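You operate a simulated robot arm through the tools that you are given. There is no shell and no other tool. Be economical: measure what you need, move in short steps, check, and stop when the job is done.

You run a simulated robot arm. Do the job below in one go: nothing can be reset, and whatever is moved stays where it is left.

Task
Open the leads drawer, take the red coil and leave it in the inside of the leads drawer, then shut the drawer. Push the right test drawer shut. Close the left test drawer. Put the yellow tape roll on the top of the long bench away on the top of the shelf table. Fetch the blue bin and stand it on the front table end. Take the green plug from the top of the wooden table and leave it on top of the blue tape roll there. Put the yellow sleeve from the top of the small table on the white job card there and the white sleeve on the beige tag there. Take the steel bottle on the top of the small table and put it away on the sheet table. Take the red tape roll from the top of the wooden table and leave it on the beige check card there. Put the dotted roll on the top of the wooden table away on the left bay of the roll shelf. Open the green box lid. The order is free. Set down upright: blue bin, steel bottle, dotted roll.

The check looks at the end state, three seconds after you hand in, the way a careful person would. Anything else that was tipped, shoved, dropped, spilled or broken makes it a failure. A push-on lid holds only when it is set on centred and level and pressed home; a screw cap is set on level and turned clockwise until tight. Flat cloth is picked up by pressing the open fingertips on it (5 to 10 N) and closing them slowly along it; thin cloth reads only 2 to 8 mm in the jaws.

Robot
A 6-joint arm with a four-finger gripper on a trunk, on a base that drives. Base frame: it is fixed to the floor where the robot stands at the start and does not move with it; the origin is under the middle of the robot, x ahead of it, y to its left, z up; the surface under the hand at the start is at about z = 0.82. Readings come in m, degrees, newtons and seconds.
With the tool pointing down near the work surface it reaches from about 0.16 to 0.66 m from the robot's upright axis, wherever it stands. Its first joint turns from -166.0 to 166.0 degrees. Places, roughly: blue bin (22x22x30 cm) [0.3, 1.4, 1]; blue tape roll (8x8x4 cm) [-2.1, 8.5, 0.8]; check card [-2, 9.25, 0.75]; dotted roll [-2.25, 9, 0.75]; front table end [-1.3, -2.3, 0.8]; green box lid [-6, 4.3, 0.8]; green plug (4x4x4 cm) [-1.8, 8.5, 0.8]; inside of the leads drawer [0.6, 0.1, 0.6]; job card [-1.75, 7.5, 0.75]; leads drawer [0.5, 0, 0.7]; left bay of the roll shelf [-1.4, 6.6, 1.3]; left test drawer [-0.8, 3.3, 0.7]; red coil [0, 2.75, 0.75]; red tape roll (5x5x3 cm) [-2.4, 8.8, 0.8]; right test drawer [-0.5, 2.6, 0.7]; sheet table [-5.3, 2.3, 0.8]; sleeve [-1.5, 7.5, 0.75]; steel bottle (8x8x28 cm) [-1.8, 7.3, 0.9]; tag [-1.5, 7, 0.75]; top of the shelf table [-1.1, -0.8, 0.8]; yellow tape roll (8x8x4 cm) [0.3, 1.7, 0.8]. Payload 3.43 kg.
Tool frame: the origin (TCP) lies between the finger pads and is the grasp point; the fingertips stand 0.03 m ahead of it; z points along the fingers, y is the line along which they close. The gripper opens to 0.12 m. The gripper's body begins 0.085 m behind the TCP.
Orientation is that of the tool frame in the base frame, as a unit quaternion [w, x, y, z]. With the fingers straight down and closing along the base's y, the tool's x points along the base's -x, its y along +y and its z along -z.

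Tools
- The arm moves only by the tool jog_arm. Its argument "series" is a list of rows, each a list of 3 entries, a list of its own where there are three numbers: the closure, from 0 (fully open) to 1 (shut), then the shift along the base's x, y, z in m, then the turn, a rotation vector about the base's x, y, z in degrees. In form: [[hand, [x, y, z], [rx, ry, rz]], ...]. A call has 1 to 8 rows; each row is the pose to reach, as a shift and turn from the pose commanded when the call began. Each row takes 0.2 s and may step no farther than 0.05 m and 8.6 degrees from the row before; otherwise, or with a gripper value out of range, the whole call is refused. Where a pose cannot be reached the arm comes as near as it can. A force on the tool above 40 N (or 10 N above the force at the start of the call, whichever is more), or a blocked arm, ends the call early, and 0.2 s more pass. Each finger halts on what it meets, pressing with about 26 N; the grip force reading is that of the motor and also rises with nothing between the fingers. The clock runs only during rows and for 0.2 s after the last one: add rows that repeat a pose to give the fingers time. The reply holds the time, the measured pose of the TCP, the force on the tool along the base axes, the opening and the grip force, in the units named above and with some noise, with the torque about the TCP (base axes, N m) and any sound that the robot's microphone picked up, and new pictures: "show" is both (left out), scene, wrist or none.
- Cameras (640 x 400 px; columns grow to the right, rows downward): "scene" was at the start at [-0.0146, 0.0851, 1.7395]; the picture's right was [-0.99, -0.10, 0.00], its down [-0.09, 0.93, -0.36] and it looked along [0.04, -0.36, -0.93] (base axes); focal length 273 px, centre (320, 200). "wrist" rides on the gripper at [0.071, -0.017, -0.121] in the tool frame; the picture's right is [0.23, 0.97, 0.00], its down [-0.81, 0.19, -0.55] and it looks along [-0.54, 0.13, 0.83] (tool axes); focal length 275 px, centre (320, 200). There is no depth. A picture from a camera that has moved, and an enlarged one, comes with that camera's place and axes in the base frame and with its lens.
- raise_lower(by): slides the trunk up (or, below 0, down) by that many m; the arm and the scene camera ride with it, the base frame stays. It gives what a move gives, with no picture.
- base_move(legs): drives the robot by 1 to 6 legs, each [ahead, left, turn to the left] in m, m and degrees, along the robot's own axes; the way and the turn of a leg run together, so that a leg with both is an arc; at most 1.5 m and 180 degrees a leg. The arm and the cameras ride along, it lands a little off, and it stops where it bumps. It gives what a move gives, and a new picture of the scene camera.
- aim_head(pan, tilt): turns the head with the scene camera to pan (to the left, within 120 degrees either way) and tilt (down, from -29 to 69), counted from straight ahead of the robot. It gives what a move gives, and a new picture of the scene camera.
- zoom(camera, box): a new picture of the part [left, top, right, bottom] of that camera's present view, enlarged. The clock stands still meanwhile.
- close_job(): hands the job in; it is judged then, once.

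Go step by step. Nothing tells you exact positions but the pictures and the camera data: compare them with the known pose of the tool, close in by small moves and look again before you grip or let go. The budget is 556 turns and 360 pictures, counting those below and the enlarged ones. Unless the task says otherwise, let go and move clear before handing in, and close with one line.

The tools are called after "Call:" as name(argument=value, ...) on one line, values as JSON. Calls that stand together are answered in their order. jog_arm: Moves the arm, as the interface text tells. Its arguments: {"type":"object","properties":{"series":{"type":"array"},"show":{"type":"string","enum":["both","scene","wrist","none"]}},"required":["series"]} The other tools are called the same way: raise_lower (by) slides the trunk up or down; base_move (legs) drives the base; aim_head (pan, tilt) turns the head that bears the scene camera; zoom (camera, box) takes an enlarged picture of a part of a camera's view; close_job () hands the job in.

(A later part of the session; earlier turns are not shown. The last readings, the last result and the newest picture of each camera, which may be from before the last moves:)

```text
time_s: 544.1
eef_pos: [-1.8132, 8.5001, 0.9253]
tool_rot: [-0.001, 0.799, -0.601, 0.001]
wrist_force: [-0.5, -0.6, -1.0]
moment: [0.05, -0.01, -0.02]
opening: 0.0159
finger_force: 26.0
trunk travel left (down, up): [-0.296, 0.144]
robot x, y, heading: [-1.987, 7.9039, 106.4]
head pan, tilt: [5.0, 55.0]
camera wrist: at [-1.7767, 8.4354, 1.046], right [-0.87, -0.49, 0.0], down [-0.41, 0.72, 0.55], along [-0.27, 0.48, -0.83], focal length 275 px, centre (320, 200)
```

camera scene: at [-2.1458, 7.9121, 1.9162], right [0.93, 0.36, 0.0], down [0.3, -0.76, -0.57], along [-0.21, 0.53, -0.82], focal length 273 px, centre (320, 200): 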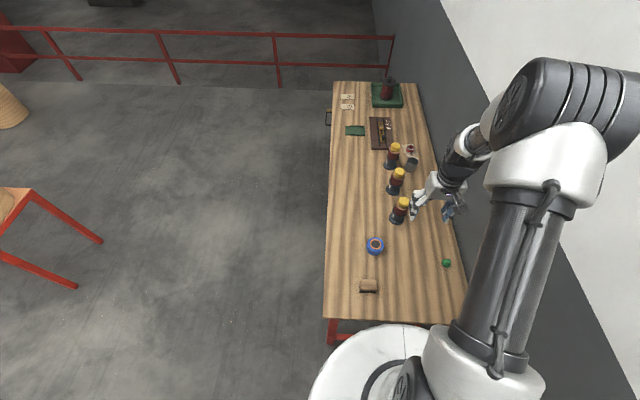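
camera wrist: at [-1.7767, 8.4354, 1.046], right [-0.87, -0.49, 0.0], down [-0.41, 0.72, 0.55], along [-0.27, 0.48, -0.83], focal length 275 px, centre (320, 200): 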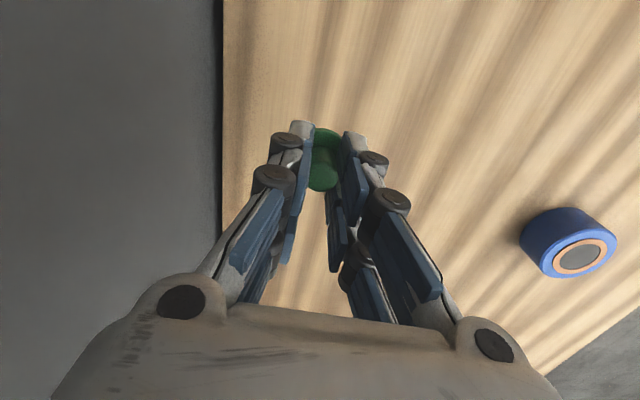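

The fingers slid onto the knob, which is an even better grip. I carry it over to the blue tape roll.

Call:
jog_arm(series=[[1, [-0.045, -0.002, 0.01], [0, 0, 0]], [1, [-0.09, -0.004, 0.01], [0, 0, 0]], [1, [-0.135, -0.006, 0.01], [0, 0, 0]], [1, [-0.18, -0.008, 0.01], [0, 0, 0]], [1, [-0.225, -0.01, 0.01], [0, 0, 0]], [1, [-0.27, -0.012, 0.01], [0, 0, 0]], [1, [-0.3, -0.013, 0.01], [0, 0, 0]]], show="both")

```text
time_s: 545.7
eef_pos: [-2.114, 8.4856, 0.9368]
tool_rot: [-0.001, 0.8, -0.6, 0.001]
wrist_force: [-0.4, 1.0, -0.9]
moment: [0.0, 0.01, -0.02]
opening: 0.0159
finger_force: 26.2
trunk travel left (down, up): [-0.296, 0.144]
robot x, y, heading: [-1.9902, 7.9021, 106.5]
head pan, tilt: [5.0, 55.0]
camera scene: at [-2.1465, 7.912, 1.776], right [0.93, 0.37, 0.0], down [0.3, -0.76, -0.57], along [-0.21, 0.53, -0.82], focal length 273 px, centre (320, 200)
camera wrist: at [-2.0776, 8.4206, 1.0569], right [-0.87, -0.49, 0.0], down [-0.41, 0.72, 0.55], along [-0.27, 0.48, -0.83], focal length 275 px, centre (320, 200)
```

scene: 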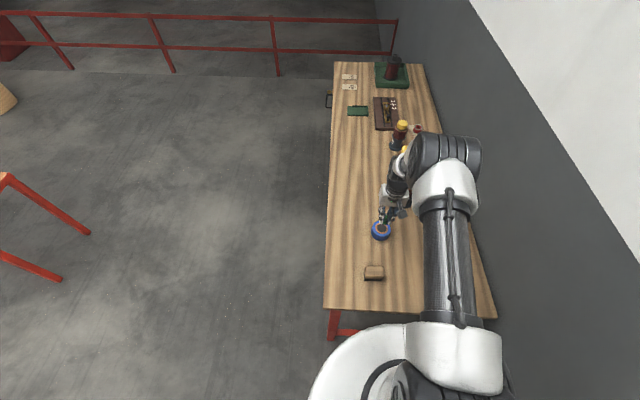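
wrist: 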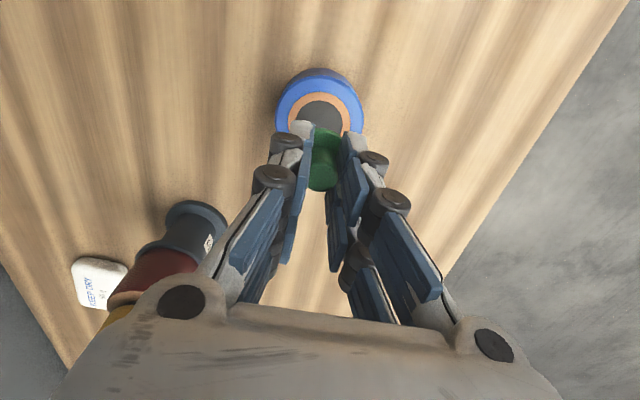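

The plug is aligned over the tape roll's centre within a couple of mm. I lower slowly to contact.

Call:
jog_arm(series=[[1, [-0.001, 0.001, -0.025], [0, 0, 0]], [1, [-0.001, 0.001, -0.038], [0, 0, 0]], [1, [-0.001, 0.001, -0.044], [0, 0, 0]], [1, [-0.001, 0.001, -0.049], [0, 0, 0]], [1, [-0.001, 0.001, -0.053], [0, 0, 0]]], show="wrist")

```text
time_s: 547.0
eef_pos: [-2.1145, 8.4891, 0.8874]
tool_rot: [-0.002, 0.8, -0.6, -0.002]
wrist_force: [2.7, -8.5, 20.3]
moment: [-0.4, -0.08, 0.05]
opening: 0.0162
finger_force: 25.8
trunk travel left (down, up): [-0.296, 0.144]
robot x, y, heading: [-1.9923, 7.9003, 106.3]
head pan, tilt: [5.0, 55.0]
stopped in row 5: the force on the tool passed its limit at 44 N (the readings are from after the stop); the commanded pose is now the measured one
camera wrist: at [-2.0768, 8.4238, 1.0076], right [-0.87, -0.49, 0.0], down [-0.41, 0.72, 0.55], along [-0.27, 0.48, -0.83], focal length 275 px, centre (320, 200)
```

wrist: 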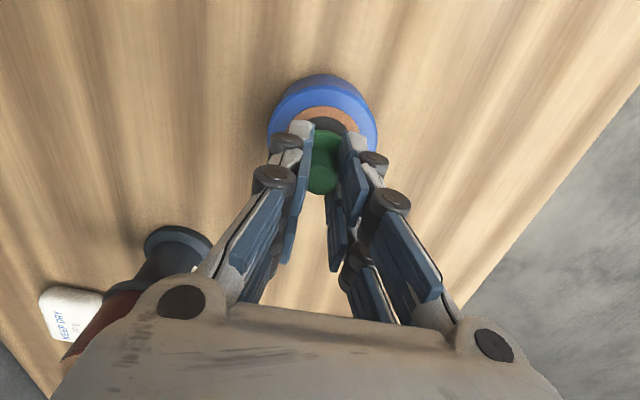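

Contact. I ease up and release.

Call:
jog_arm(series=[[1, [0, -0.002, 0.003], [0, 0, 0]], [0.9, [0, -0.002, 0.003], [0, 0, 0]], [0.8, [0, -0.002, 0.003], [0, 0, 0]], [0.7, [0, -0.002, 0.003], [0, 0, 0]], [0.6, [0, -0.002, 0.003], [0, 0, 0]], [0.6, [0, -0.002, 0.04], [0, 0, 0]], [0.6, [0, -0.002, 0.08], [0, 0, 0]]], show="wrist")

```text
time_s: 548.6
eef_pos: [-2.1113, 8.4878, 0.9678]
tool_rot: [-0.001, 0.8, -0.6, 0.0]
wrist_force: [-0.7, -1.2, -0.1]
moment: [0.02, 0.02, 0.01]
opening: 0.0479
finger_force: 0.0
trunk travel left (down, up): [-0.296, 0.144]
robot x, y, heading: [-1.9946, 7.9063, 106.2]
head pan, tilt: [5.0, 55.0]
camera wrist: at [-2.0753, 8.4231, 1.0883], right [-0.87, -0.49, 0.0], down [-0.41, 0.72, 0.55], along [-0.27, 0.48, -0.83], focal length 275 px, centre (320, 200)
```

wrist: 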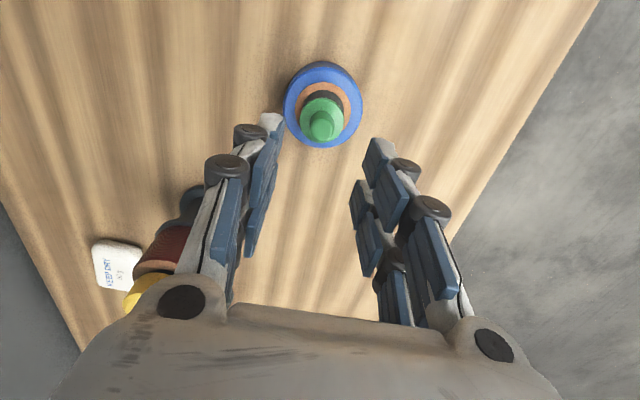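

Call:
zoom(camera="wrist", box=[260, 40, 390, 160])

```text
3.33 times, centred on (325, 100) of wrist
camera zoom: at [-2.0753, 8.4231, 1.0883], right [-0.87, -0.49, 0.0], down [-0.41, 0.72, 0.55], along [-0.27, 0.48, -0.83], focal length 918 px, centre (303, 533)
```

zoom: 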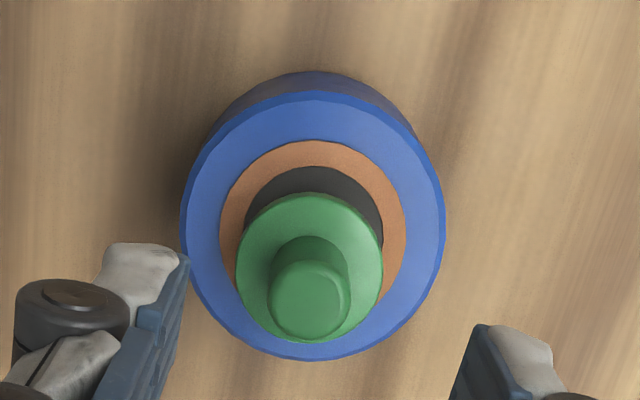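

The plug rests level on the blue tape roll. Now the steel bottle: raise, exit the gap, and face the small table again.

Call:
jog_arm(series=[[0.3, [0, 0, 0.05], [0, 0, 0]], [0.2, [0, 0, 0.1], [0, 0, 0]], [0, [0, 0, 0.15], [0, 0, 0]], [0, [0, 0, 0.2], [0, 0, 0]], [0, [0, 0, 0.25], [0, 0, 0]]], show="none")

Call:
base_move(legs=[[0, 0.56, 0], [0, 0, -88], [0.08, -0.58, 0]])

Call:
zoom(camera="wrist", box=[0, 0, 640, 400])

```text
time_s: 549.8
eef_pos: [-2.1113, 8.4853, 1.2167]
tool_rot: [0.0, 0.8, -0.6, -0.001]
wrist_force: [-0.3, 0.2, 0.3]
moment: [0.05, 0.05, 0.02]
opening: 0.1199
finger_force: 0.1
trunk travel left (down, up): [-0.296, 0.144]
robot x, y, heading: [-1.9883, 7.9005, 106.6]
head pan, tilt: [5.0, 55.0]
```

```text
time_s: 559.7
eef_pos: [-1.691, 7.3643, 1.215]
tool_rot: [0.0, -0.161, 0.987, 0.0]
wrist_force: [-0.3, -0.6, -0.3]
moment: [0.01, 0.01, 0.01]
opening: 0.1199
finger_force: 0.0
trunk travel left (down, up): [-0.296, 0.144]
robot x, y, heading: [-2.271, 7.2133, 18.7]
head pan, tilt: [5.0, 55.0]
camera scene: at [-2.2681, 7.3735, 1.7762], right [0.4, -0.92, 0.0], down [-0.75, -0.33, -0.57], along [0.52, 0.23, -0.82], focal length 273 px, centre (320, 200)
```

scene: 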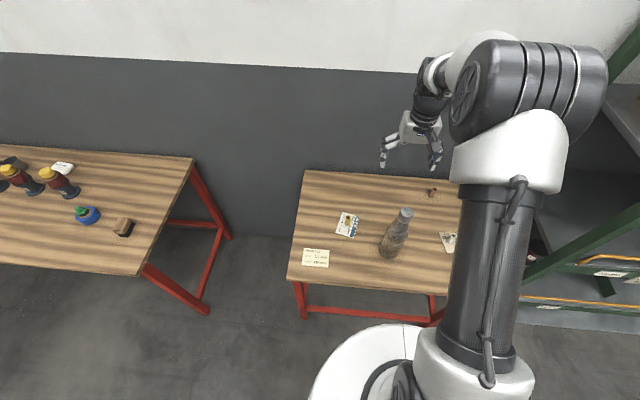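

```text
1.00 times, centred on (320, 200) of wrist (not enlarged: the box is as wide or as high as the picture)
camera zoom: at [-1.7536, 7.3238, 1.3358], right [-0.53, 0.85, 0.0], down [0.71, 0.44, 0.55], along [0.47, 0.29, -0.83], focal length 275 px, centre (320, 200)
```

zoom: 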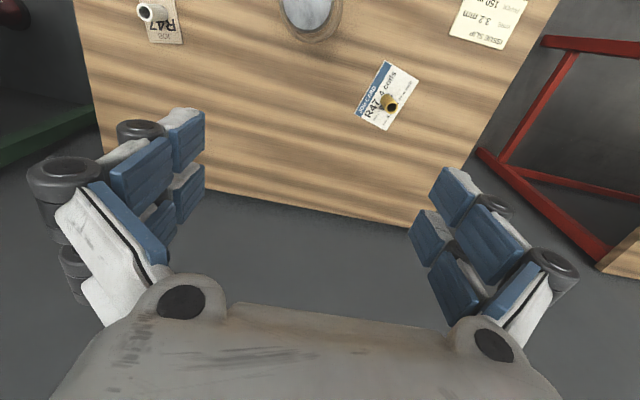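

Bottle at about (-1.762, 7.312). I move above it and look.

Call:
jog_arm(series=[[0, [-0.035, -0.026, 0], [0, 0, 0]], [0, [-0.071, -0.053, 0], [0, 0, 0]], [0, [-0.071, -0.053, -0.04], [0, 0, 0]], [0, [-0.071, -0.053, -0.075], [0, 0, 0]]], show="wrist")

```text
time_s: 560.7
eef_pos: [-1.7636, 7.3131, 1.1439]
tool_rot: [0.001, -0.161, 0.987, 0.0]
wrist_force: [0.4, 0.6, 0.4]
moment: [0.02, 0.0, 0.0]
opening: 0.1199
finger_force: 0.1
trunk travel left (down, up): [-0.296, 0.144]
robot x, y, heading: [-2.2717, 7.2186, 18.8]
head pan, tilt: [5.0, 55.0]
camera wrist: at [-1.826, 7.272, 1.2644], right [-0.53, 0.85, 0.0], down [0.71, 0.44, 0.55], along [0.47, 0.29, -0.83], focal length 275 px, centre (320, 200)
```

wrist: 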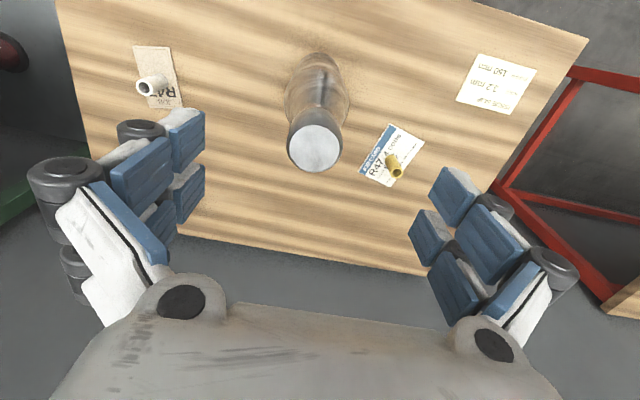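

Cap top at (-1.7555, 7.311, 1.077). I descend around the neck and close.

Call:
jog_arm(series=[[0, [0.008, -0.002, -0.03], [0, 0, 0]], [0, [0.008, -0.002, -0.07], [0, 0, 0]], [0, [0.008, -0.002, -0.105], [0, 0, 0]], [0, [0.008, -0.002, -0.129], [0, 0, 0]], [0.3, [0.008, -0.002, -0.129], [0, 0, 0]], [0.5, [0.008, -0.002, -0.129], [0, 0, 0]]], show="wrist")

```text
time_s: 562.1
eef_pos: [-1.7562, 7.3085, 1.0132]
tool_rot: [0.0, -0.161, 0.987, 0.0]
wrist_force: [0.4, 1.0, 1.2]
moment: [0.03, 0.02, 0.0]
opening: 0.0835
finger_force: 3.0
trunk travel left (down, up): [-0.296, 0.144]
robot x, y, heading: [-2.2729, 7.2186, 19.0]
head pan, tilt: [5.0, 55.0]
camera wrist: at [-1.8191, 7.2702, 1.1336], right [-0.53, 0.85, 0.0], down [0.71, 0.44, 0.55], along [0.47, 0.29, -0.83], focal length 275 px, centre (320, 200)
```

wrist: 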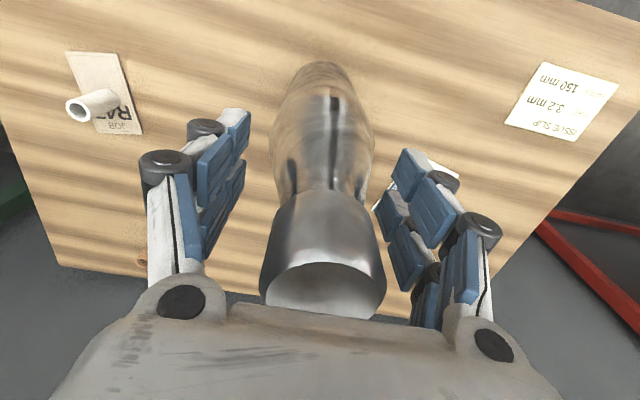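

Call:
jog_arm(series=[[0.6, [0, 0, 0], [0, 0, 0]], [0.7, [0, 0, 0], [0, 0, 0]], [0.8, [0, 0, 0], [0, 0, 0]], [0.9, [0, 0, 0], [0, 0, 0]], [1, [0, 0, 0], [0, 0, 0]], [1, [0, 0, 0], [0, 0, 0]]], show="wrist")

```text
time_s: 563.5
eef_pos: [-1.7578, 7.3105, 1.0141]
tool_rot: [0.002, -0.161, 0.987, -0.001]
wrist_force: [0.5, 1.7, 4.6]
moment: [0.11, -0.02, 0.01]
opening: 0.0568
finger_force: 25.5
trunk travel left (down, up): [-0.296, 0.144]
robot x, y, heading: [-2.2683, 7.2182, 18.5]
head pan, tilt: [5.0, 55.0]
camera wrist: at [-1.8193, 7.2704, 1.1341], right [-0.53, 0.85, 0.0], down [0.71, 0.44, 0.55], along [0.47, 0.29, -0.83], focal length 275 px, centre (320, 200)
```

wrist: 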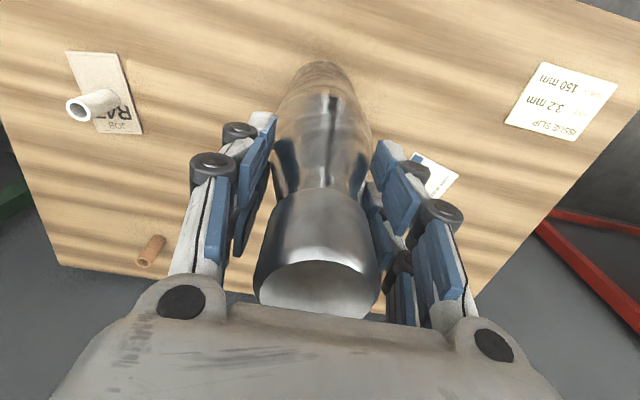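

The tips are on the tapered shoulder; I open, rise 3.2 cm to hold the straight cap/neck, and close again.

Call:
jog_arm(series=[[0.5, [0, 0, 0], [0, 0, 0]], [0.4, [0, 0, 0.01], [0, 0, 0]], [0.4, [0, 0, 0.034], [0, 0, 0]], [0.6, [0, 0, 0.034], [0, 0, 0]], [0.7, [0, 0, 0.034], [0, 0, 0]], [0.8, [0, 0, 0.034], [0, 0, 0]], [0.9, [0, 0, 0.034], [0, 0, 0]], [1, [0, 0, 0.034], [0, 0, 0]]], show="wrist")

```text
time_s: 565.3
eef_pos: [-1.7567, 7.3097, 1.0459]
tool_rot: [0.001, -0.162, 0.987, 0.0]
wrist_force: [-1.5, 1.8, 2.9]
moment: [-0.03, 0.14, -0.01]
opening: 0.0419
finger_force: 26.1
trunk travel left (down, up): [-0.296, 0.144]
robot x, y, heading: [-2.2718, 7.2209, 18.8]
head pan, tilt: [5.0, 55.0]
camera wrist: at [-1.8195, 7.2703, 1.1662], right [-0.53, 0.85, 0.0], down [0.71, 0.44, 0.55], along [0.47, 0.29, -0.83], focal length 275 px, centre (320, 200)
```

wrist: 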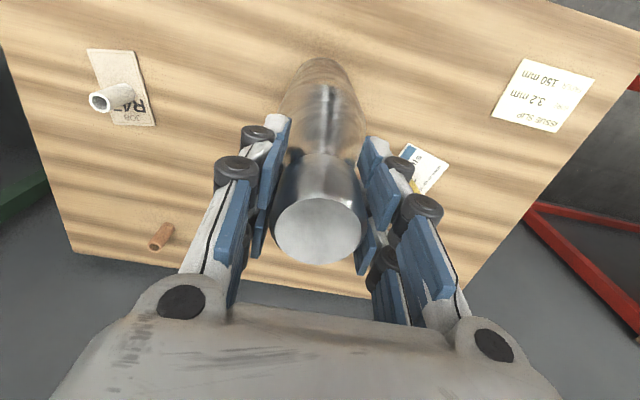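

Now held at 4.2 cm. Lift and watch for slip.

Call:
jog_arm(series=[[1, [0, 0, 0.01], [0, 0, 0]], [1, [0, 0, 0.03], [0, 0, 0]], [1, [0, 0, 0.06], [0, 0, 0]], [1, [0, 0, 0.1], [0, 0, 0]], [1, [0, 0, 0.14], [0, 0, 0]]], show="wrist")

```text
time_s: 566.5
eef_pos: [-1.7551, 7.3093, 1.1844]
tool_rot: [0.0, -0.161, 0.987, -0.001]
wrist_force: [-0.1, -0.6, -6.4]
moment: [0.02, -0.01, -0.04]
opening: 0.0415
finger_force: 25.8
trunk travel left (down, up): [-0.296, 0.144]
robot x, y, heading: [-2.2752, 7.2194, 19.2]
head pan, tilt: [5.0, 55.0]
camera wrist: at [-1.8168, 7.2697, 1.3053], right [-0.53, 0.85, 0.0], down [0.71, 0.44, 0.55], along [0.47, 0.29, -0.83], focal length 275 px, centre (320, 200)
```

wrist: 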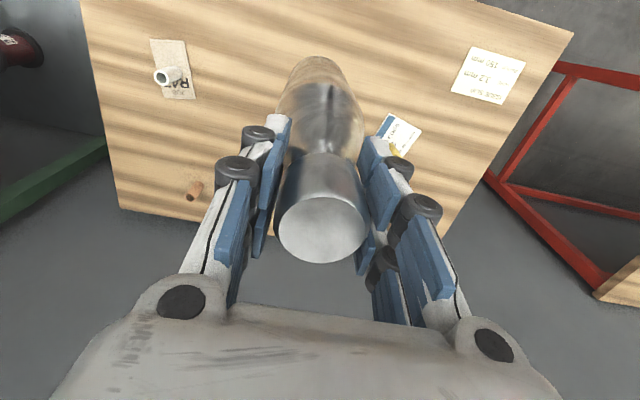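

Held firmly (6.4 N). I back off, turn southwest and survey the route to the sheet table.

Call:
base_move(legs=[[-0.4, 0, 0], [0, 0, -138]])

Call:
aim_head(pan=10, tilt=22)

```text
time_s: 574.8
eef_pos: [-2.9929, 6.6878, 1.1847]
tool_rot: [0.0, 0.873, 0.487, -0.001]
wrist_force: [-0.2, 0.9, -6.3]
moment: [-0.03, 0.0, 0.01]
opening: 0.0414
finger_force: 25.9
trunk travel left (down, up): [-0.296, 0.144]
robot x, y, heading: [-2.655, 7.0884, -121.7]
head pan, tilt: [5.0, 55.0]
camera scene: at [-2.5571, 6.9676, 1.7761], right [-0.9, 0.45, 0.0], down [0.37, 0.73, -0.57], along [-0.26, -0.51, -0.82], focal length 273 px, centre (320, 200)
```

scene: 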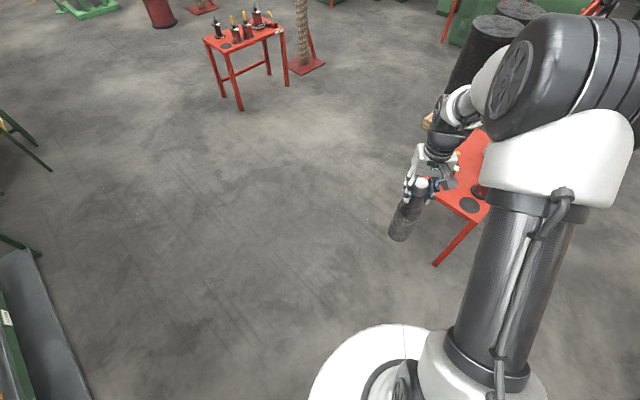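

```text
time_s: 575.8
eef_pos: [-2.993, 6.6872, 1.184]
tool_rot: [0.0, 0.874, 0.486, -0.002]
wrist_force: [-0.5, -0.9, -6.2]
moment: [-0.01, -0.01, -0.03]
opening: 0.0411
finger_force: 25.9
trunk travel left (down, up): [-0.296, 0.144]
robot x, y, heading: [-2.6521, 7.0897, -121.6]
head pan, tilt: [10.0, 22.0]
camera scene: at [-2.559, 6.9456, 1.8249], right [-0.93, 0.37, 0.0], down [0.14, 0.35, -0.93], along [-0.34, -0.86, -0.38], focal length 273 px, centre (320, 200)
```

scene: 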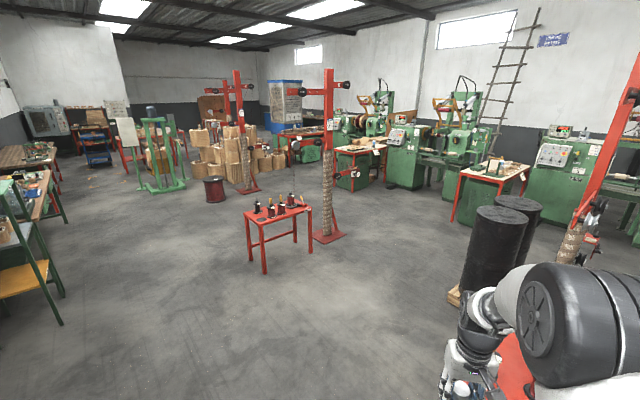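

The sheet table appears around (360,150) in view. Zoom.

Call:
zoom(camera="scene", box=[280, 90, 540, 240])

```text
2.46 times, centred on (410, 165) of scene
camera zoom: at [-2.559, 6.9456, 1.8249], right [-0.93, 0.37, 0.0], down [0.14, 0.35, -0.93], along [-0.34, -0.86, -0.38], focal length 672 px, centre (98, 286)
```

zoom: 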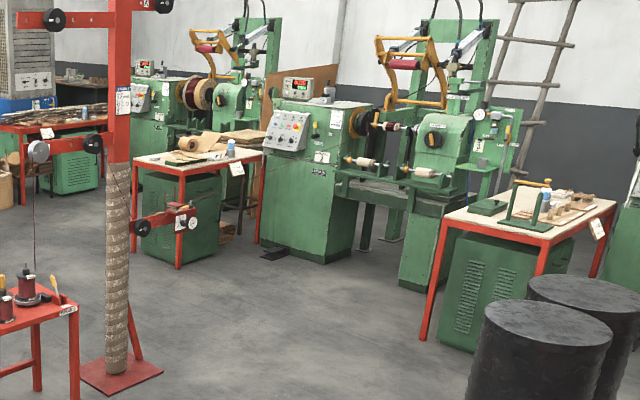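

I plan a path between the red-table/pole and the black drums toward the sheet table, stopping midway to look.

Call:
base_move(legs=[[0.83, 0.07, 0], [0.83, 0.07, 0], [0.7, -0.275, 0], [0.65, -0.25, 0]])

Call:
aim_head(pan=20, tilt=30)

```text
time_s: 591.4
eef_pos: [-4.8806, 4.3089, 1.1828]
tool_rot: [0.001, 0.869, 0.495, -0.001]
wrist_force: [0.2, 0.3, -5.1]
moment: [0.03, -0.02, 0.0]
opening: 0.0406
finger_force: 26.0
trunk travel left (down, up): [-0.296, 0.144]
robot x, y, heading: [-4.5478, 4.7148, -120.4]
head pan, tilt: [10.0, 22.0]
camera scene: at [-4.4512, 4.574, 1.8249], right [-0.94, 0.35, 0.0], down [0.13, 0.35, -0.93], along [-0.32, -0.87, -0.38], focal length 273 px, centre (320, 200)
```

scene: 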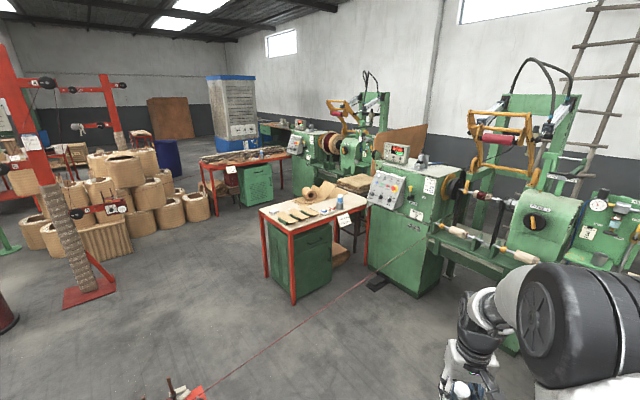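

```text
time_s: 592.1
eef_pos: [-4.8804, 4.3093, 1.1845]
tool_rot: [-0.001, 0.869, 0.495, -0.001]
wrist_force: [0.1, -0.8, -5.3]
moment: [0.02, 0.02, 0.01]
opening: 0.0408
finger_force: 26.0
trunk travel left (down, up): [-0.296, 0.144]
robot x, y, heading: [-4.5516, 4.7138, -120.7]
head pan, tilt: [20.0, 30.0]
camera scene: at [-4.4348, 4.5726, 1.8122], right [-0.98, 0.18, 0.0], down [0.09, 0.49, -0.87], along [-0.16, -0.85, -0.5], focal length 273 px, centre (320, 200)
```

scene: 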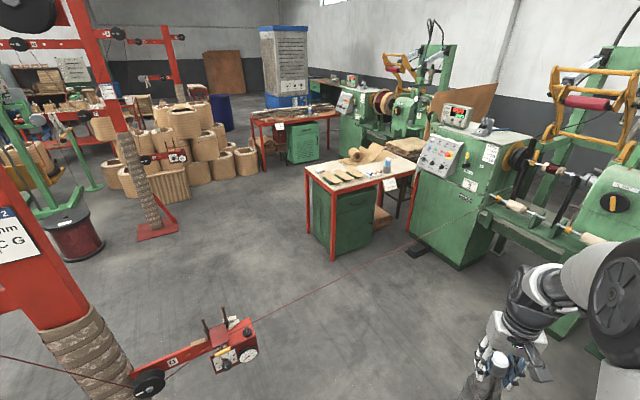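

A red wire spans from the pole's tensioner to the winding machine across my path. I zoom to see wires around the sheet table before choosing another route.

Call:
zoom(camera="scene", box=[130, 90, 430, 270])

```text
2.13 times, centred on (280, 180) of scene
camera zoom: at [-4.4348, 4.5726, 1.8122], right [-0.98, 0.18, 0.0], down [0.09, 0.49, -0.87], along [-0.16, -0.85, -0.5], focal length 582 px, centre (405, 243)
```

zoom: 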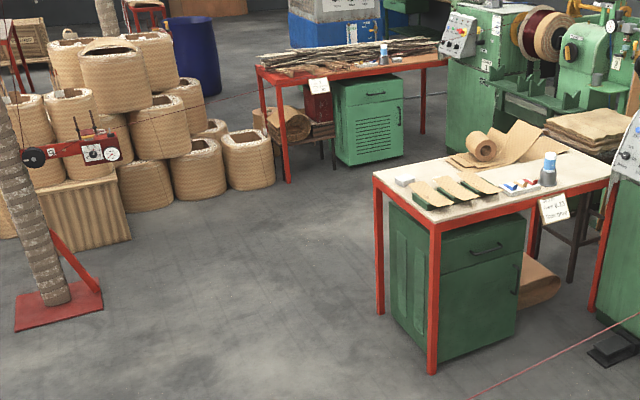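

The wire runs from the near pole to the first machine, so I'll reach the sheet table from the east, going around the red spool table.

Call:
base_move(legs=[[-1.21, 0.5, 0], [-0.234, 1.37, 0], [1.17, 0.757, 0], [0.687, 0.117, 0]])

Call:
aim_head(pan=-50, tilt=30)

```text
time_s: 614.9
eef_pos: [-2.7212, 2.5123, 1.1845]
tool_rot: [-0.001, 0.861, 0.509, 0.0]
wrist_force: [-0.5, 0.6, -5.7]
moment: [-0.02, -0.05, -0.04]
opening: 0.0397
finger_force: 26.2
trunk travel left (down, up): [-0.296, 0.144]
robot x, y, heading: [-2.4029, 2.9319, -118.7]
head pan, tilt: [20.0, 30.0]
camera scene: at [-2.283, 2.7908, 1.8121], right [-0.99, 0.15, 0.0], down [0.08, 0.49, -0.87], along [-0.13, -0.86, -0.5], focal length 273 px, centre (320, 200)
```

scene: 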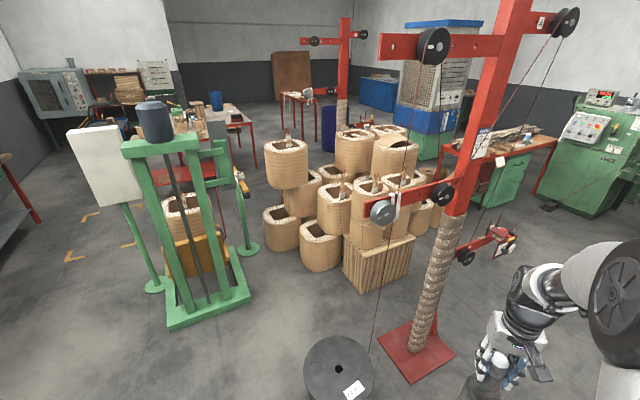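

```text
time_s: 616.3
eef_pos: [-2.7198, 2.5134, 1.1839]
tool_rot: [0.0, 0.861, 0.509, -0.001]
wrist_force: [-0.3, -0.3, -6.1]
moment: [0.0, 0.02, -0.01]
opening: 0.0398
finger_force: 25.8
trunk travel left (down, up): [-0.296, 0.144]
robot x, y, heading: [-2.4029, 2.9303, -118.5]
head pan, tilt: [-50.0, 30.0]
camera scene: at [-2.3579, 2.8627, 1.8121], right [-0.2, 0.98, 0.0], down [0.49, 0.1, -0.87], along [-0.85, -0.17, -0.5], focal length 273 px, centre (320, 200)
```

scene: 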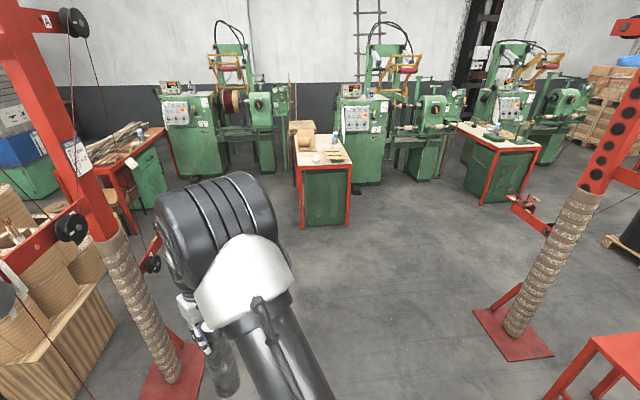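

I check the bottle grip, then turn west and drive between the poles toward the sheet table.

Call:
base_move(legs=[[0, 0, -44], [0.75, -0.195, 0], [0.75, -0.195, 0]])

Call:
aim_head(pan=5, tilt=40)

Call:
zoom(camera="wrist", box=[0, 0, 640, 400])

```text
time_s: 626.2
eef_pos: [-4.4506, 2.7364, 1.1834]
tool_rot: [0.0, 0.987, 0.162, 0.0]
wrist_force: [-0.6, -0.3, -5.2]
moment: [-0.01, 0.01, -0.01]
opening: 0.0392
finger_force: 26.0
trunk travel left (down, up): [-0.296, 0.144]
robot x, y, heading: [-3.9348, 2.8301, -161.3]
head pan, tilt: [-50.0, 30.0]
camera scene: at [-3.9499, 2.7495, 1.8121], right [0.52, 0.86, 0.0], down [0.43, -0.26, -0.87], along [-0.74, 0.45, -0.5], focal length 273 px, centre (320, 200)
```

scene: 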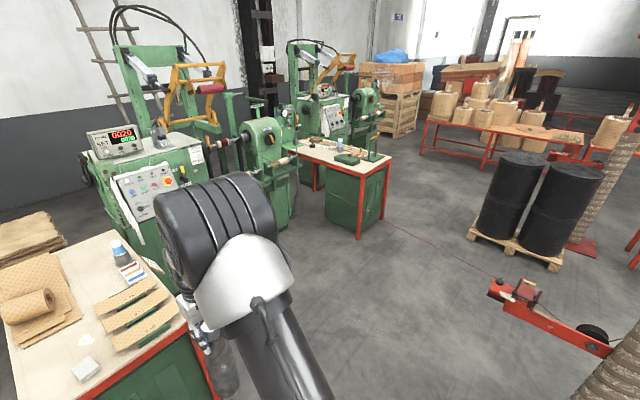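

```text
time_s: 627.4
eef_pos: [-4.4521, 2.7361, 1.1844]
tool_rot: [0.0, 0.987, 0.161, 0.0]
wrist_force: [-0.5, 0.4, -6.5]
moment: [-0.03, -0.03, 0.04]
opening: 0.0394
finger_force: 26.3
trunk travel left (down, up): [-0.296, 0.144]
robot x, y, heading: [-3.9318, 2.8267, -161.6]
head pan, tilt: [5.0, 40.0]
camera scene: at [-3.9498, 2.6685, 1.7968], right [-0.4, 0.92, 0.0], down [0.59, 0.26, -0.77], along [-0.7, -0.31, -0.64], focal length 273 px, centre (320, 200)
```

scene: 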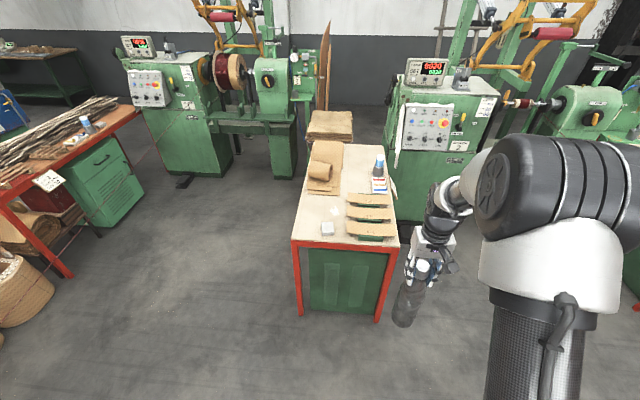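

```text
1.00 times, centred on (320, 200) of wrist (not enlarged: the box is as wide or as high as the picture)
camera zoom: at [-4.3886, 2.775, 1.3047], right [0.53, -0.85, 0.0], down [-0.71, -0.44, 0.55], along [-0.47, -0.29, -0.83], focal length 275 px, centre (320, 200)
```

zoom: 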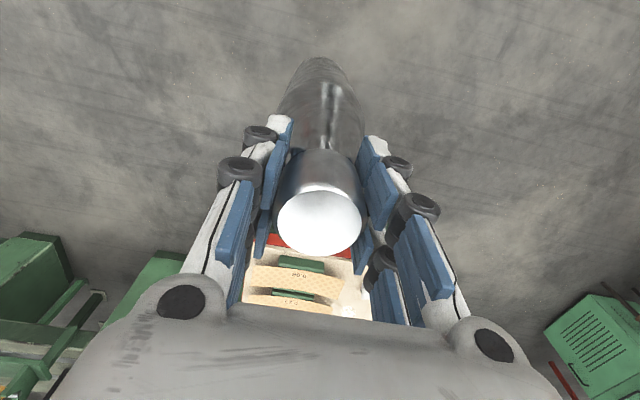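

The bottle has crept only a few mm. Zoom on the table to pick a free spot.

Call:
zoom(camera="scene", box=[270, 130, 420, 260])

```text
3.08 times, centred on (345, 195) of scene
camera zoom: at [-3.9498, 2.6685, 1.7968], right [-0.4, 0.92, 0.0], down [0.59, 0.26, -0.77], along [-0.7, -0.31, -0.64], focal length 840 px, centre (243, 215)
```

zoom: 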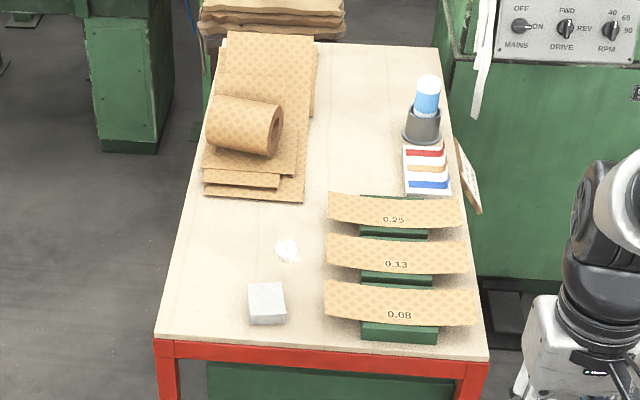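

A clear spot is near the southeast part of the table around (-5.0, 2.17). I drive to bring the bottle over it and verify.

Call:
base_move(legs=[[0.35, 0.36, 0], [0.35, 0, 0]])

Call:
zoom(camera="wrist", box=[0, 0, 640, 400])

```text
time_s: 632.1
eef_pos: [-4.9768, 2.1804, 1.1831]
tool_rot: [-0.001, 0.987, 0.163, 0.0]
wrist_force: [-0.5, 0.0, -5.7]
moment: [-0.01, -0.03, 0.0]
opening: 0.0395
finger_force: 26.4
trunk travel left (down, up): [-0.296, 0.144]
robot x, y, heading: [-4.4603, 2.2683, -161.4]
head pan, tilt: [5.0, 40.0]
camera scene: at [-4.4753, 2.1118, 1.7967], right [-0.4, 0.91, 0.0], down [0.59, 0.26, -0.77], along [-0.7, -0.31, -0.64], focal length 273 px, centre (320, 200)
```

scene: 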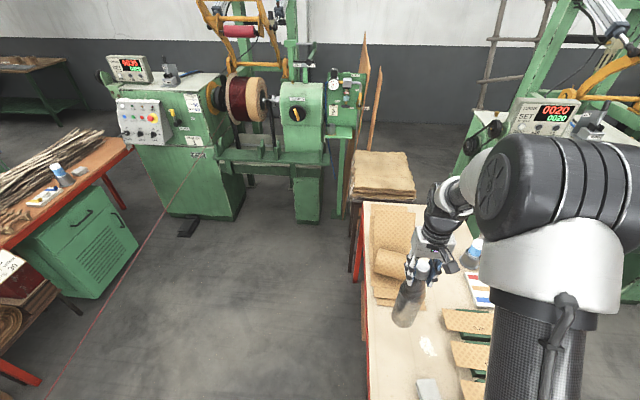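

```text
1.00 times, centred on (320, 200) of wrist (not enlarged: the box is as wide or as high as the picture)
camera zoom: at [-4.9139, 2.218, 1.3044], right [0.53, -0.85, 0.0], down [-0.71, -0.44, 0.55], along [-0.47, -0.29, -0.83], focal length 275 px, centre (320, 200)
```

zoom: 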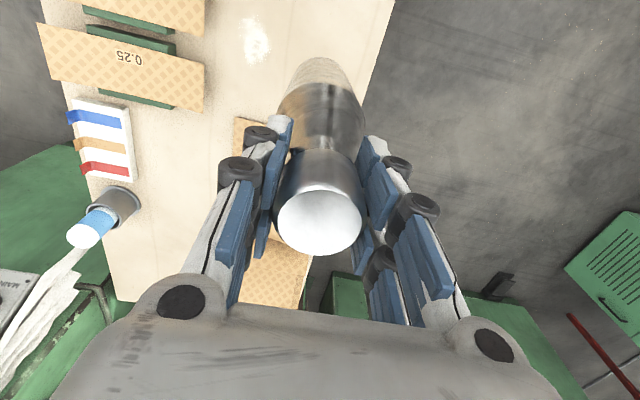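

The landing spot is clear (≈9 cm to the edge, 8 cm to the powder). I lower the bottle.

Call:
jog_arm(series=[[1, [0, 0, -0.04], [0, 0, 0]], [1, [0, 0, -0.08], [0, 0, 0]], [1, [0, 0, -0.1], [0, 0, 0]], [1, [0, 0, -0.11], [0, 0, 0]], [1, [0, 0, -0.117], [0, 0, 0]]], show="wrist")

```text
time_s: 633.3
eef_pos: [-4.9743, 2.1805, 1.0651]
tool_rot: [0.0, 0.987, 0.162, 0.0]
wrist_force: [0.8, 0.3, -5.4]
moment: [0.02, -0.02, -0.01]
opening: 0.0398
finger_force: 25.7
trunk travel left (down, up): [-0.296, 0.144]
robot x, y, heading: [-4.4591, 2.2711, -161.1]
head pan, tilt: [5.0, 40.0]
camera wrist: at [-4.9123, 2.2183, 1.1869], right [0.53, -0.85, 0.0], down [-0.71, -0.44, 0.55], along [-0.47, -0.29, -0.83], focal length 275 px, centre (320, 200)
```

wrist: 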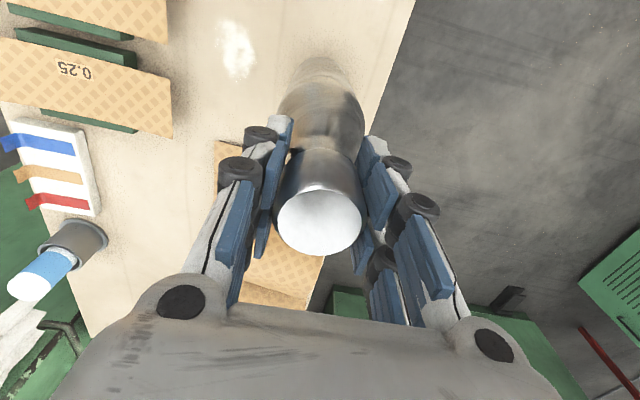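

Call:
jog_arm(series=[[1, [0, 0, -0.005], [0, 0, 0]], [1, [0, 0, -0.01], [0, 0, 0]], [1, [0, 0, -0.015], [0, 0, 0]], [1, [0, 0, -0.02], [0, 0, 0]], [1, [0, 0, -0.025], [0, 0, 0]], [1, [0, 0, -0.03], [0, 0, 0]]], show="none")

```text
time_s: 634.7
eef_pos: [-4.9767, 2.1786, 1.0377]
tool_rot: [-0.001, 0.987, 0.163, -0.001]
wrist_force: [0.2, -0.2, -7.3]
moment: [-0.04, -0.03, 0.0]
opening: 0.0396
finger_force: 25.9
trunk travel left (down, up): [-0.296, 0.144]
robot x, y, heading: [-4.4606, 2.2737, -161.0]
head pan, tilt: [5.0, 40.0]
```

Call:
jog_arm(series=[[1, [0, 0, -0.004], [0, 0, 0]], [1, [0, 0, -0.008], [0, 0, 0]], [1, [0, 0, -0.012], [0, 0, 0]], [1, [0, 0, -0.016], [0, 0, 0]], [1, [0, 0, -0.02], [0, 0, 0]], [1, [0, 0, -0.024], [0, 0, 0]]], show="none")

```text
time_s: 635.8
eef_pos: [-4.9777, 2.1799, 1.0238]
tool_rot: [0.0, 0.987, 0.163, -0.004]
wrist_force: [6.1, -1.1, 19.7]
moment: [0.02, -0.68, -0.03]
opening: 0.0422
finger_force: 25.4
trunk travel left (down, up): [-0.296, 0.144]
robot x, y, heading: [-4.459, 2.2686, -161.2]
head pan, tilt: [5.0, 40.0]
stopped in row 5: the force on the tool passed its limit at 55 N (the readings are from after the stop); the commanded pose is now the measured one
```

Contact with the table. I ease up and open slowly.

Call:
jog_arm(series=[[1, [0, 0, 0.003], [0, 0, 0]], [0.8, [0, 0, 0.003], [0, 0, 0]], [0.6, [0, 0, 0.003], [0, 0, 0]], [0.4, [0, 0, 0.003], [0, 0, 0]], [0.3, [0, 0, 0.004], [0, 0, 0]], [0.2, [0, 0, 0.004], [0, 0, 0]]], show="wrist")

```text
time_s: 637.2
eef_pos: [-4.9782, 2.1787, 1.0275]
tool_rot: [0.0, 0.987, 0.162, -0.004]
wrist_force: [-0.4, 0.3, 0.1]
moment: [0.01, 0.0, 0.04]
opening: 0.0956
finger_force: 0.1
trunk travel left (down, up): [-0.296, 0.144]
robot x, y, heading: [-4.4584, 2.2716, -161.2]
head pan, tilt: [5.0, 40.0]
camera wrist: at [-4.9153, 2.2174, 1.1473], right [0.53, -0.85, 0.0], down [-0.7, -0.44, 0.56], along [-0.48, -0.29, -0.83], focal length 275 px, centre (320, 200)
```

wrist: 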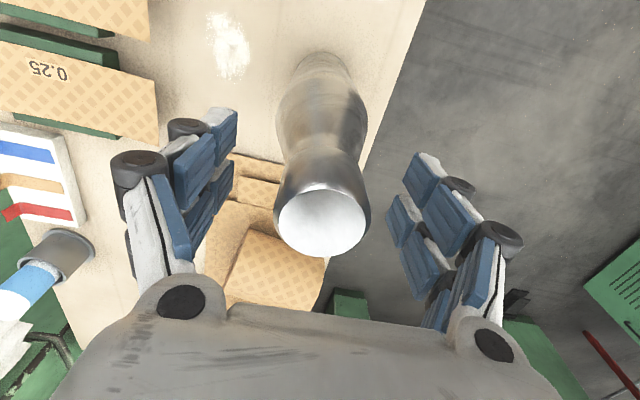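

Free standing. I open fully and rise straight up.

Call:
jog_arm(series=[[0, [0, 0, 0.01], [0, 0, 0]], [0, [0, 0, 0.05], [0, 0, 0]], [0, [0, 0, 0.1], [0, 0, 0]], [0, [0, 0, 0.15], [0, 0, 0]], [0, [0, 0, 0.19], [0, 0, 0]]], show="both")

```text
time_s: 638.4
eef_pos: [-4.9812, 2.1796, 1.2182]
tool_rot: [0.0, 0.987, 0.162, -0.003]
wrist_force: [0.0, -0.4, -0.7]
moment: [-0.02, 0.01, 0.02]
opening: 0.1198
finger_force: 0.1
trunk travel left (down, up): [-0.296, 0.144]
robot x, y, heading: [-4.4577, 2.272, -161.3]
head pan, tilt: [5.0, 40.0]
camera scene: at [-4.473, 2.1119, 1.7968], right [-0.4, 0.91, 0.0], down [0.59, 0.26, -0.77], along [-0.7, -0.31, -0.64], focal length 273 px, centre (320, 200)
camera wrist: at [-4.9181, 2.2178, 1.3386], right [0.53, -0.85, 0.0], down [-0.7, -0.44, 0.56], along [-0.47, -0.29, -0.83], focal length 275 px, centre (320, 200)
```

scene: 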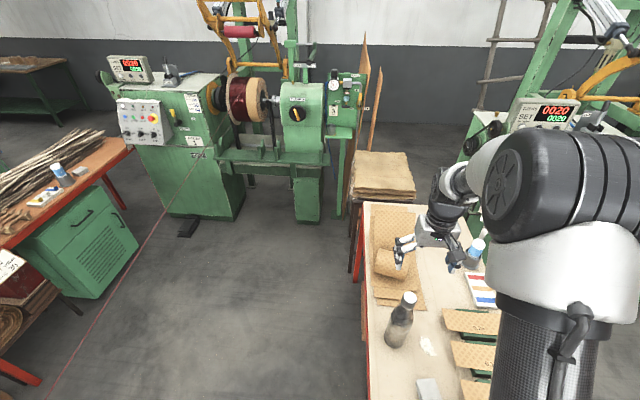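
wrist: 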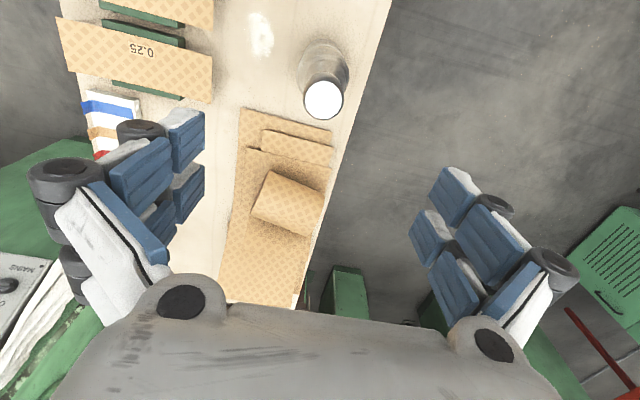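

The bottle stands upright on the sheet table. Last: the green box lid at about (-6, 4.3). I drive back around to the north side of the wire.

Call:
base_move(legs=[[-0.7, -0.322, 0], [-1.374, 0.307, 0], [-0.635, -0.471, 0], [-0.449, -1.326, 0], [1.134, -0.859, 0], [1.234, 0.215, 0]])

Call:
aim_head(pan=0, tilt=30)

```text
time_s: 672.3
eef_pos: [-5.0153, 4.7646, 1.2177]
tool_rot: [-0.001, 0.986, 0.164, -0.003]
wrist_force: [-0.6, 0.5, 0.3]
moment: [0.01, -0.02, 0.01]
opening: 0.12
finger_force: 0.2
trunk travel left (down, up): [-0.296, 0.144]
robot x, y, heading: [-4.4896, 4.8581, -160.9]
head pan, tilt: [5.0, 40.0]
camera scene: at [-4.506, 4.6997, 1.7968], right [-0.41, 0.91, 0.0], down [0.59, 0.26, -0.77], along [-0.7, -0.31, -0.64], focal length 273 px, centre (320, 200)
```

scene: 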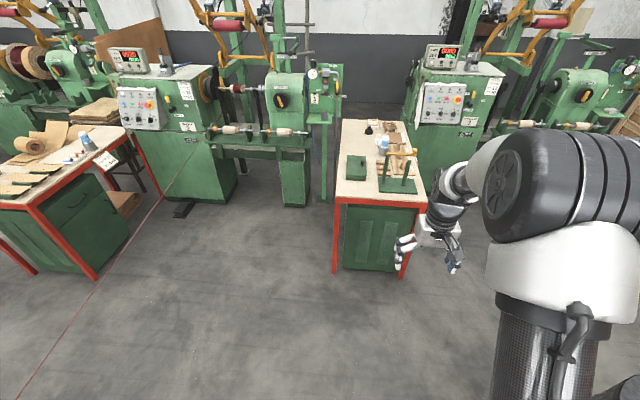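

```text
time_s: 673.0
eef_pos: [-5.0148, 4.7648, 1.2183]
tool_rot: [0.0, 0.986, 0.164, -0.003]
wrist_force: [-0.2, -0.4, -0.2]
moment: [-0.01, -0.06, -0.02]
opening: 0.1201
finger_force: 0.2
trunk travel left (down, up): [-0.296, 0.144]
robot x, y, heading: [-4.4911, 4.8599, -161.0]
head pan, tilt: [0.0, 30.0]
camera scene: at [-4.5135, 4.7049, 1.8121], right [-0.33, 0.94, 0.0], down [0.47, 0.16, -0.87], along [-0.82, -0.28, -0.5], focal length 273 px, centre (320, 200)
```

scene: 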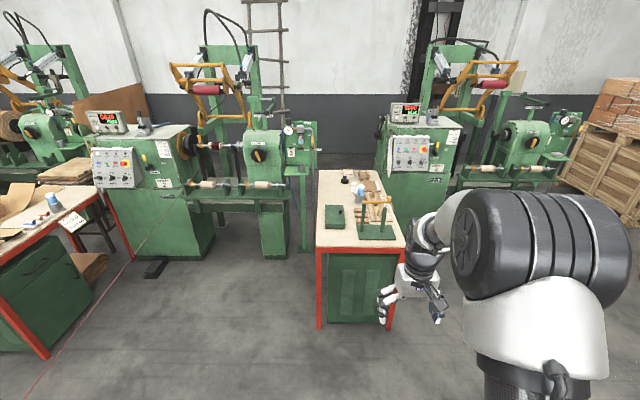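

Zoom in on the green box.

Call:
zoom(camera="scene", box=[300, 160, 420, 260])

```text
4.00 times, centred on (360, 210) of scene
camera zoom: at [-4.5135, 4.7049, 1.8121], right [-0.33, 0.94, 0.0], down [0.47, 0.16, -0.87], along [-0.82, -0.28, -0.5], focal length 1092 px, centre (160, 160)
```

zoom: 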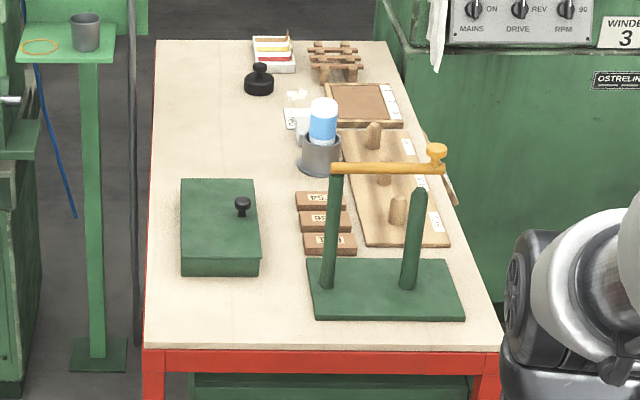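

The green box has a knob on its north long side, so the lid hinges along the south side. I'll work from the south facing north; drive there with care for the wire.

Call:
base_move(legs=[[0, 0, -91], [-0.404, 0.562, 0], [-0.273, 0.6145, 0], [0.02, 0.45, 0]])

Call:
aim_head(pan=10, tilt=55)

Call:
zoom(camera="wrist", box=[0, 0, 640, 400])

```text
time_s: 686.3
eef_pos: [-5.894, 4.2346, 1.2167]
tool_rot: [-0.003, 0.81, -0.586, -0.003]
wrist_force: [-0.2, 0.5, 0.2]
moment: [0.0, -0.01, 0.0]
opening: 0.1198
finger_force: 0.1
trunk travel left (down, up): [-0.296, 0.144]
robot x, y, heading: [-5.8067, 3.7174, 108.3]
head pan, tilt: [0.0, 30.0]
camera scene: at [-5.9624, 3.735, 1.8121], right [0.95, 0.32, 0.0], down [0.16, -0.47, -0.87], along [-0.27, 0.82, -0.5], focal length 273 px, centre (320, 200)
```

scene: 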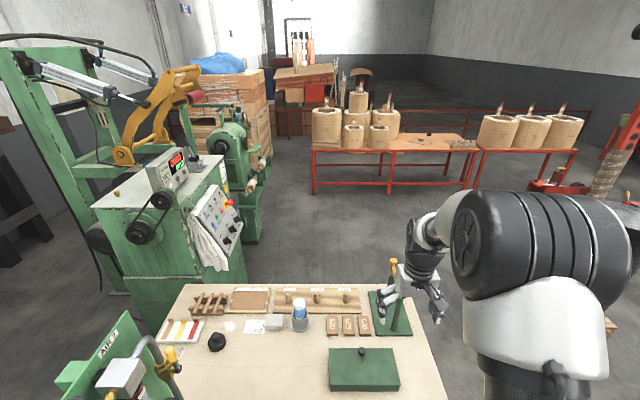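

```text
time_s: 687.2
eef_pos: [-5.8954, 4.2338, 1.2169]
tool_rot: [-0.002, 0.81, -0.586, -0.003]
wrist_force: [0.4, -0.3, 0.8]
moment: [0.01, -0.02, 0.03]
opening: 0.1197
finger_force: 0.1
trunk travel left (down, up): [-0.296, 0.144]
robot x, y, heading: [-5.8062, 3.7162, 108.3]
head pan, tilt: [10.0, 55.0]
camera scene: at [-5.9674, 3.7128, 1.7762], right [0.88, 0.48, 0.0], down [0.39, -0.72, -0.57], along [-0.27, 0.51, -0.82], focal length 273 px, centre (320, 200)
```

scene: 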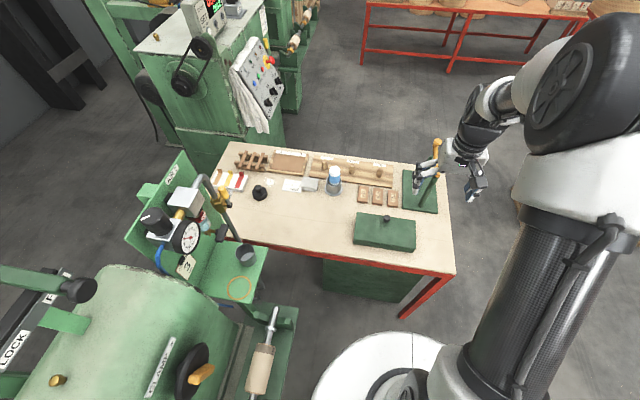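

```text
1.00 times, centred on (320, 200) of wrist (not enlarged: the box is as wide or as high as the picture)
camera zoom: at [-5.8554, 4.1704, 1.338], right [-0.85, -0.52, 0.0], down [-0.44, 0.71, 0.56], along [-0.29, 0.48, -0.83], focal length 275 px, centre (320, 200)
```

zoom: 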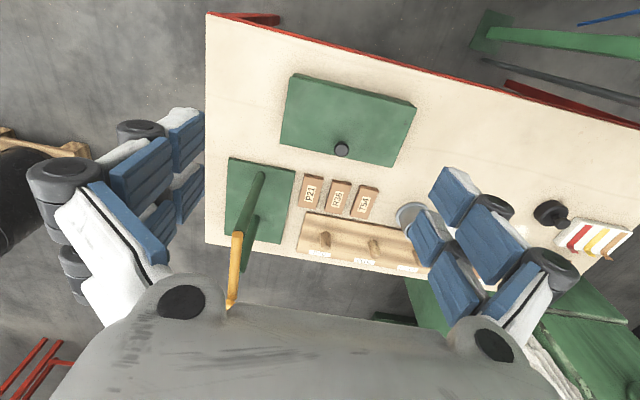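

The knob is at about (-6.00, 4.333, 0.856), ~10 cm from the hinge. I pitch the tool 35° forward and come near the knob with jaws half closed.

Call:
jog_arm(series=[[0.4, [-0.02, 0.005, -0.02], [6.64, 2.2, 0]], [0.5, [-0.04, 0.01, -0.05], [13.28, 4.4, 0]], [0.5, [-0.06, 0.018, -0.08], [19.92, 6.6, 0]], [0.5, [-0.08, 0.027, -0.115], [26.56, 8.8, 0]], [0.5, [-0.095, 0.036, -0.15], [33.2, 11, 0]], [0.5, [-0.097, 0.038, -0.19], [33.2, 11, 0]]], show="wrist")

```text
time_s: 688.6
eef_pos: [-5.9902, 4.2722, 1.0263]
tool_rot: [-0.178, 0.772, -0.558, -0.248]
wrist_force: [-0.1, 1.3, 0.1]
moment: [-0.01, 0.03, 0.03]
opening: 0.0599
finger_force: 0.2
out of reach, approached as far as the arm can: row 4
trunk travel left (down, up): [-0.296, 0.144]
robot x, y, heading: [-5.8061, 3.7098, 108.5]
head pan, tilt: [10.0, 55.0]
camera wrist: at [-5.9335, 4.1558, 1.0828], right [-0.87, -0.48, -0.13], down [-0.29, 0.26, 0.92], along [-0.41, 0.84, -0.37], focal length 275 px, centre (320, 200)
```

wrist: 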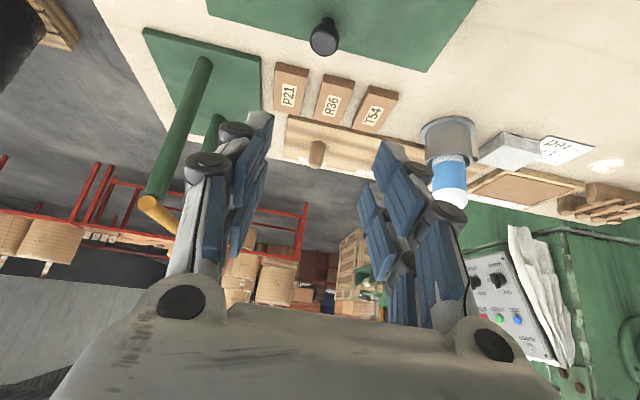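

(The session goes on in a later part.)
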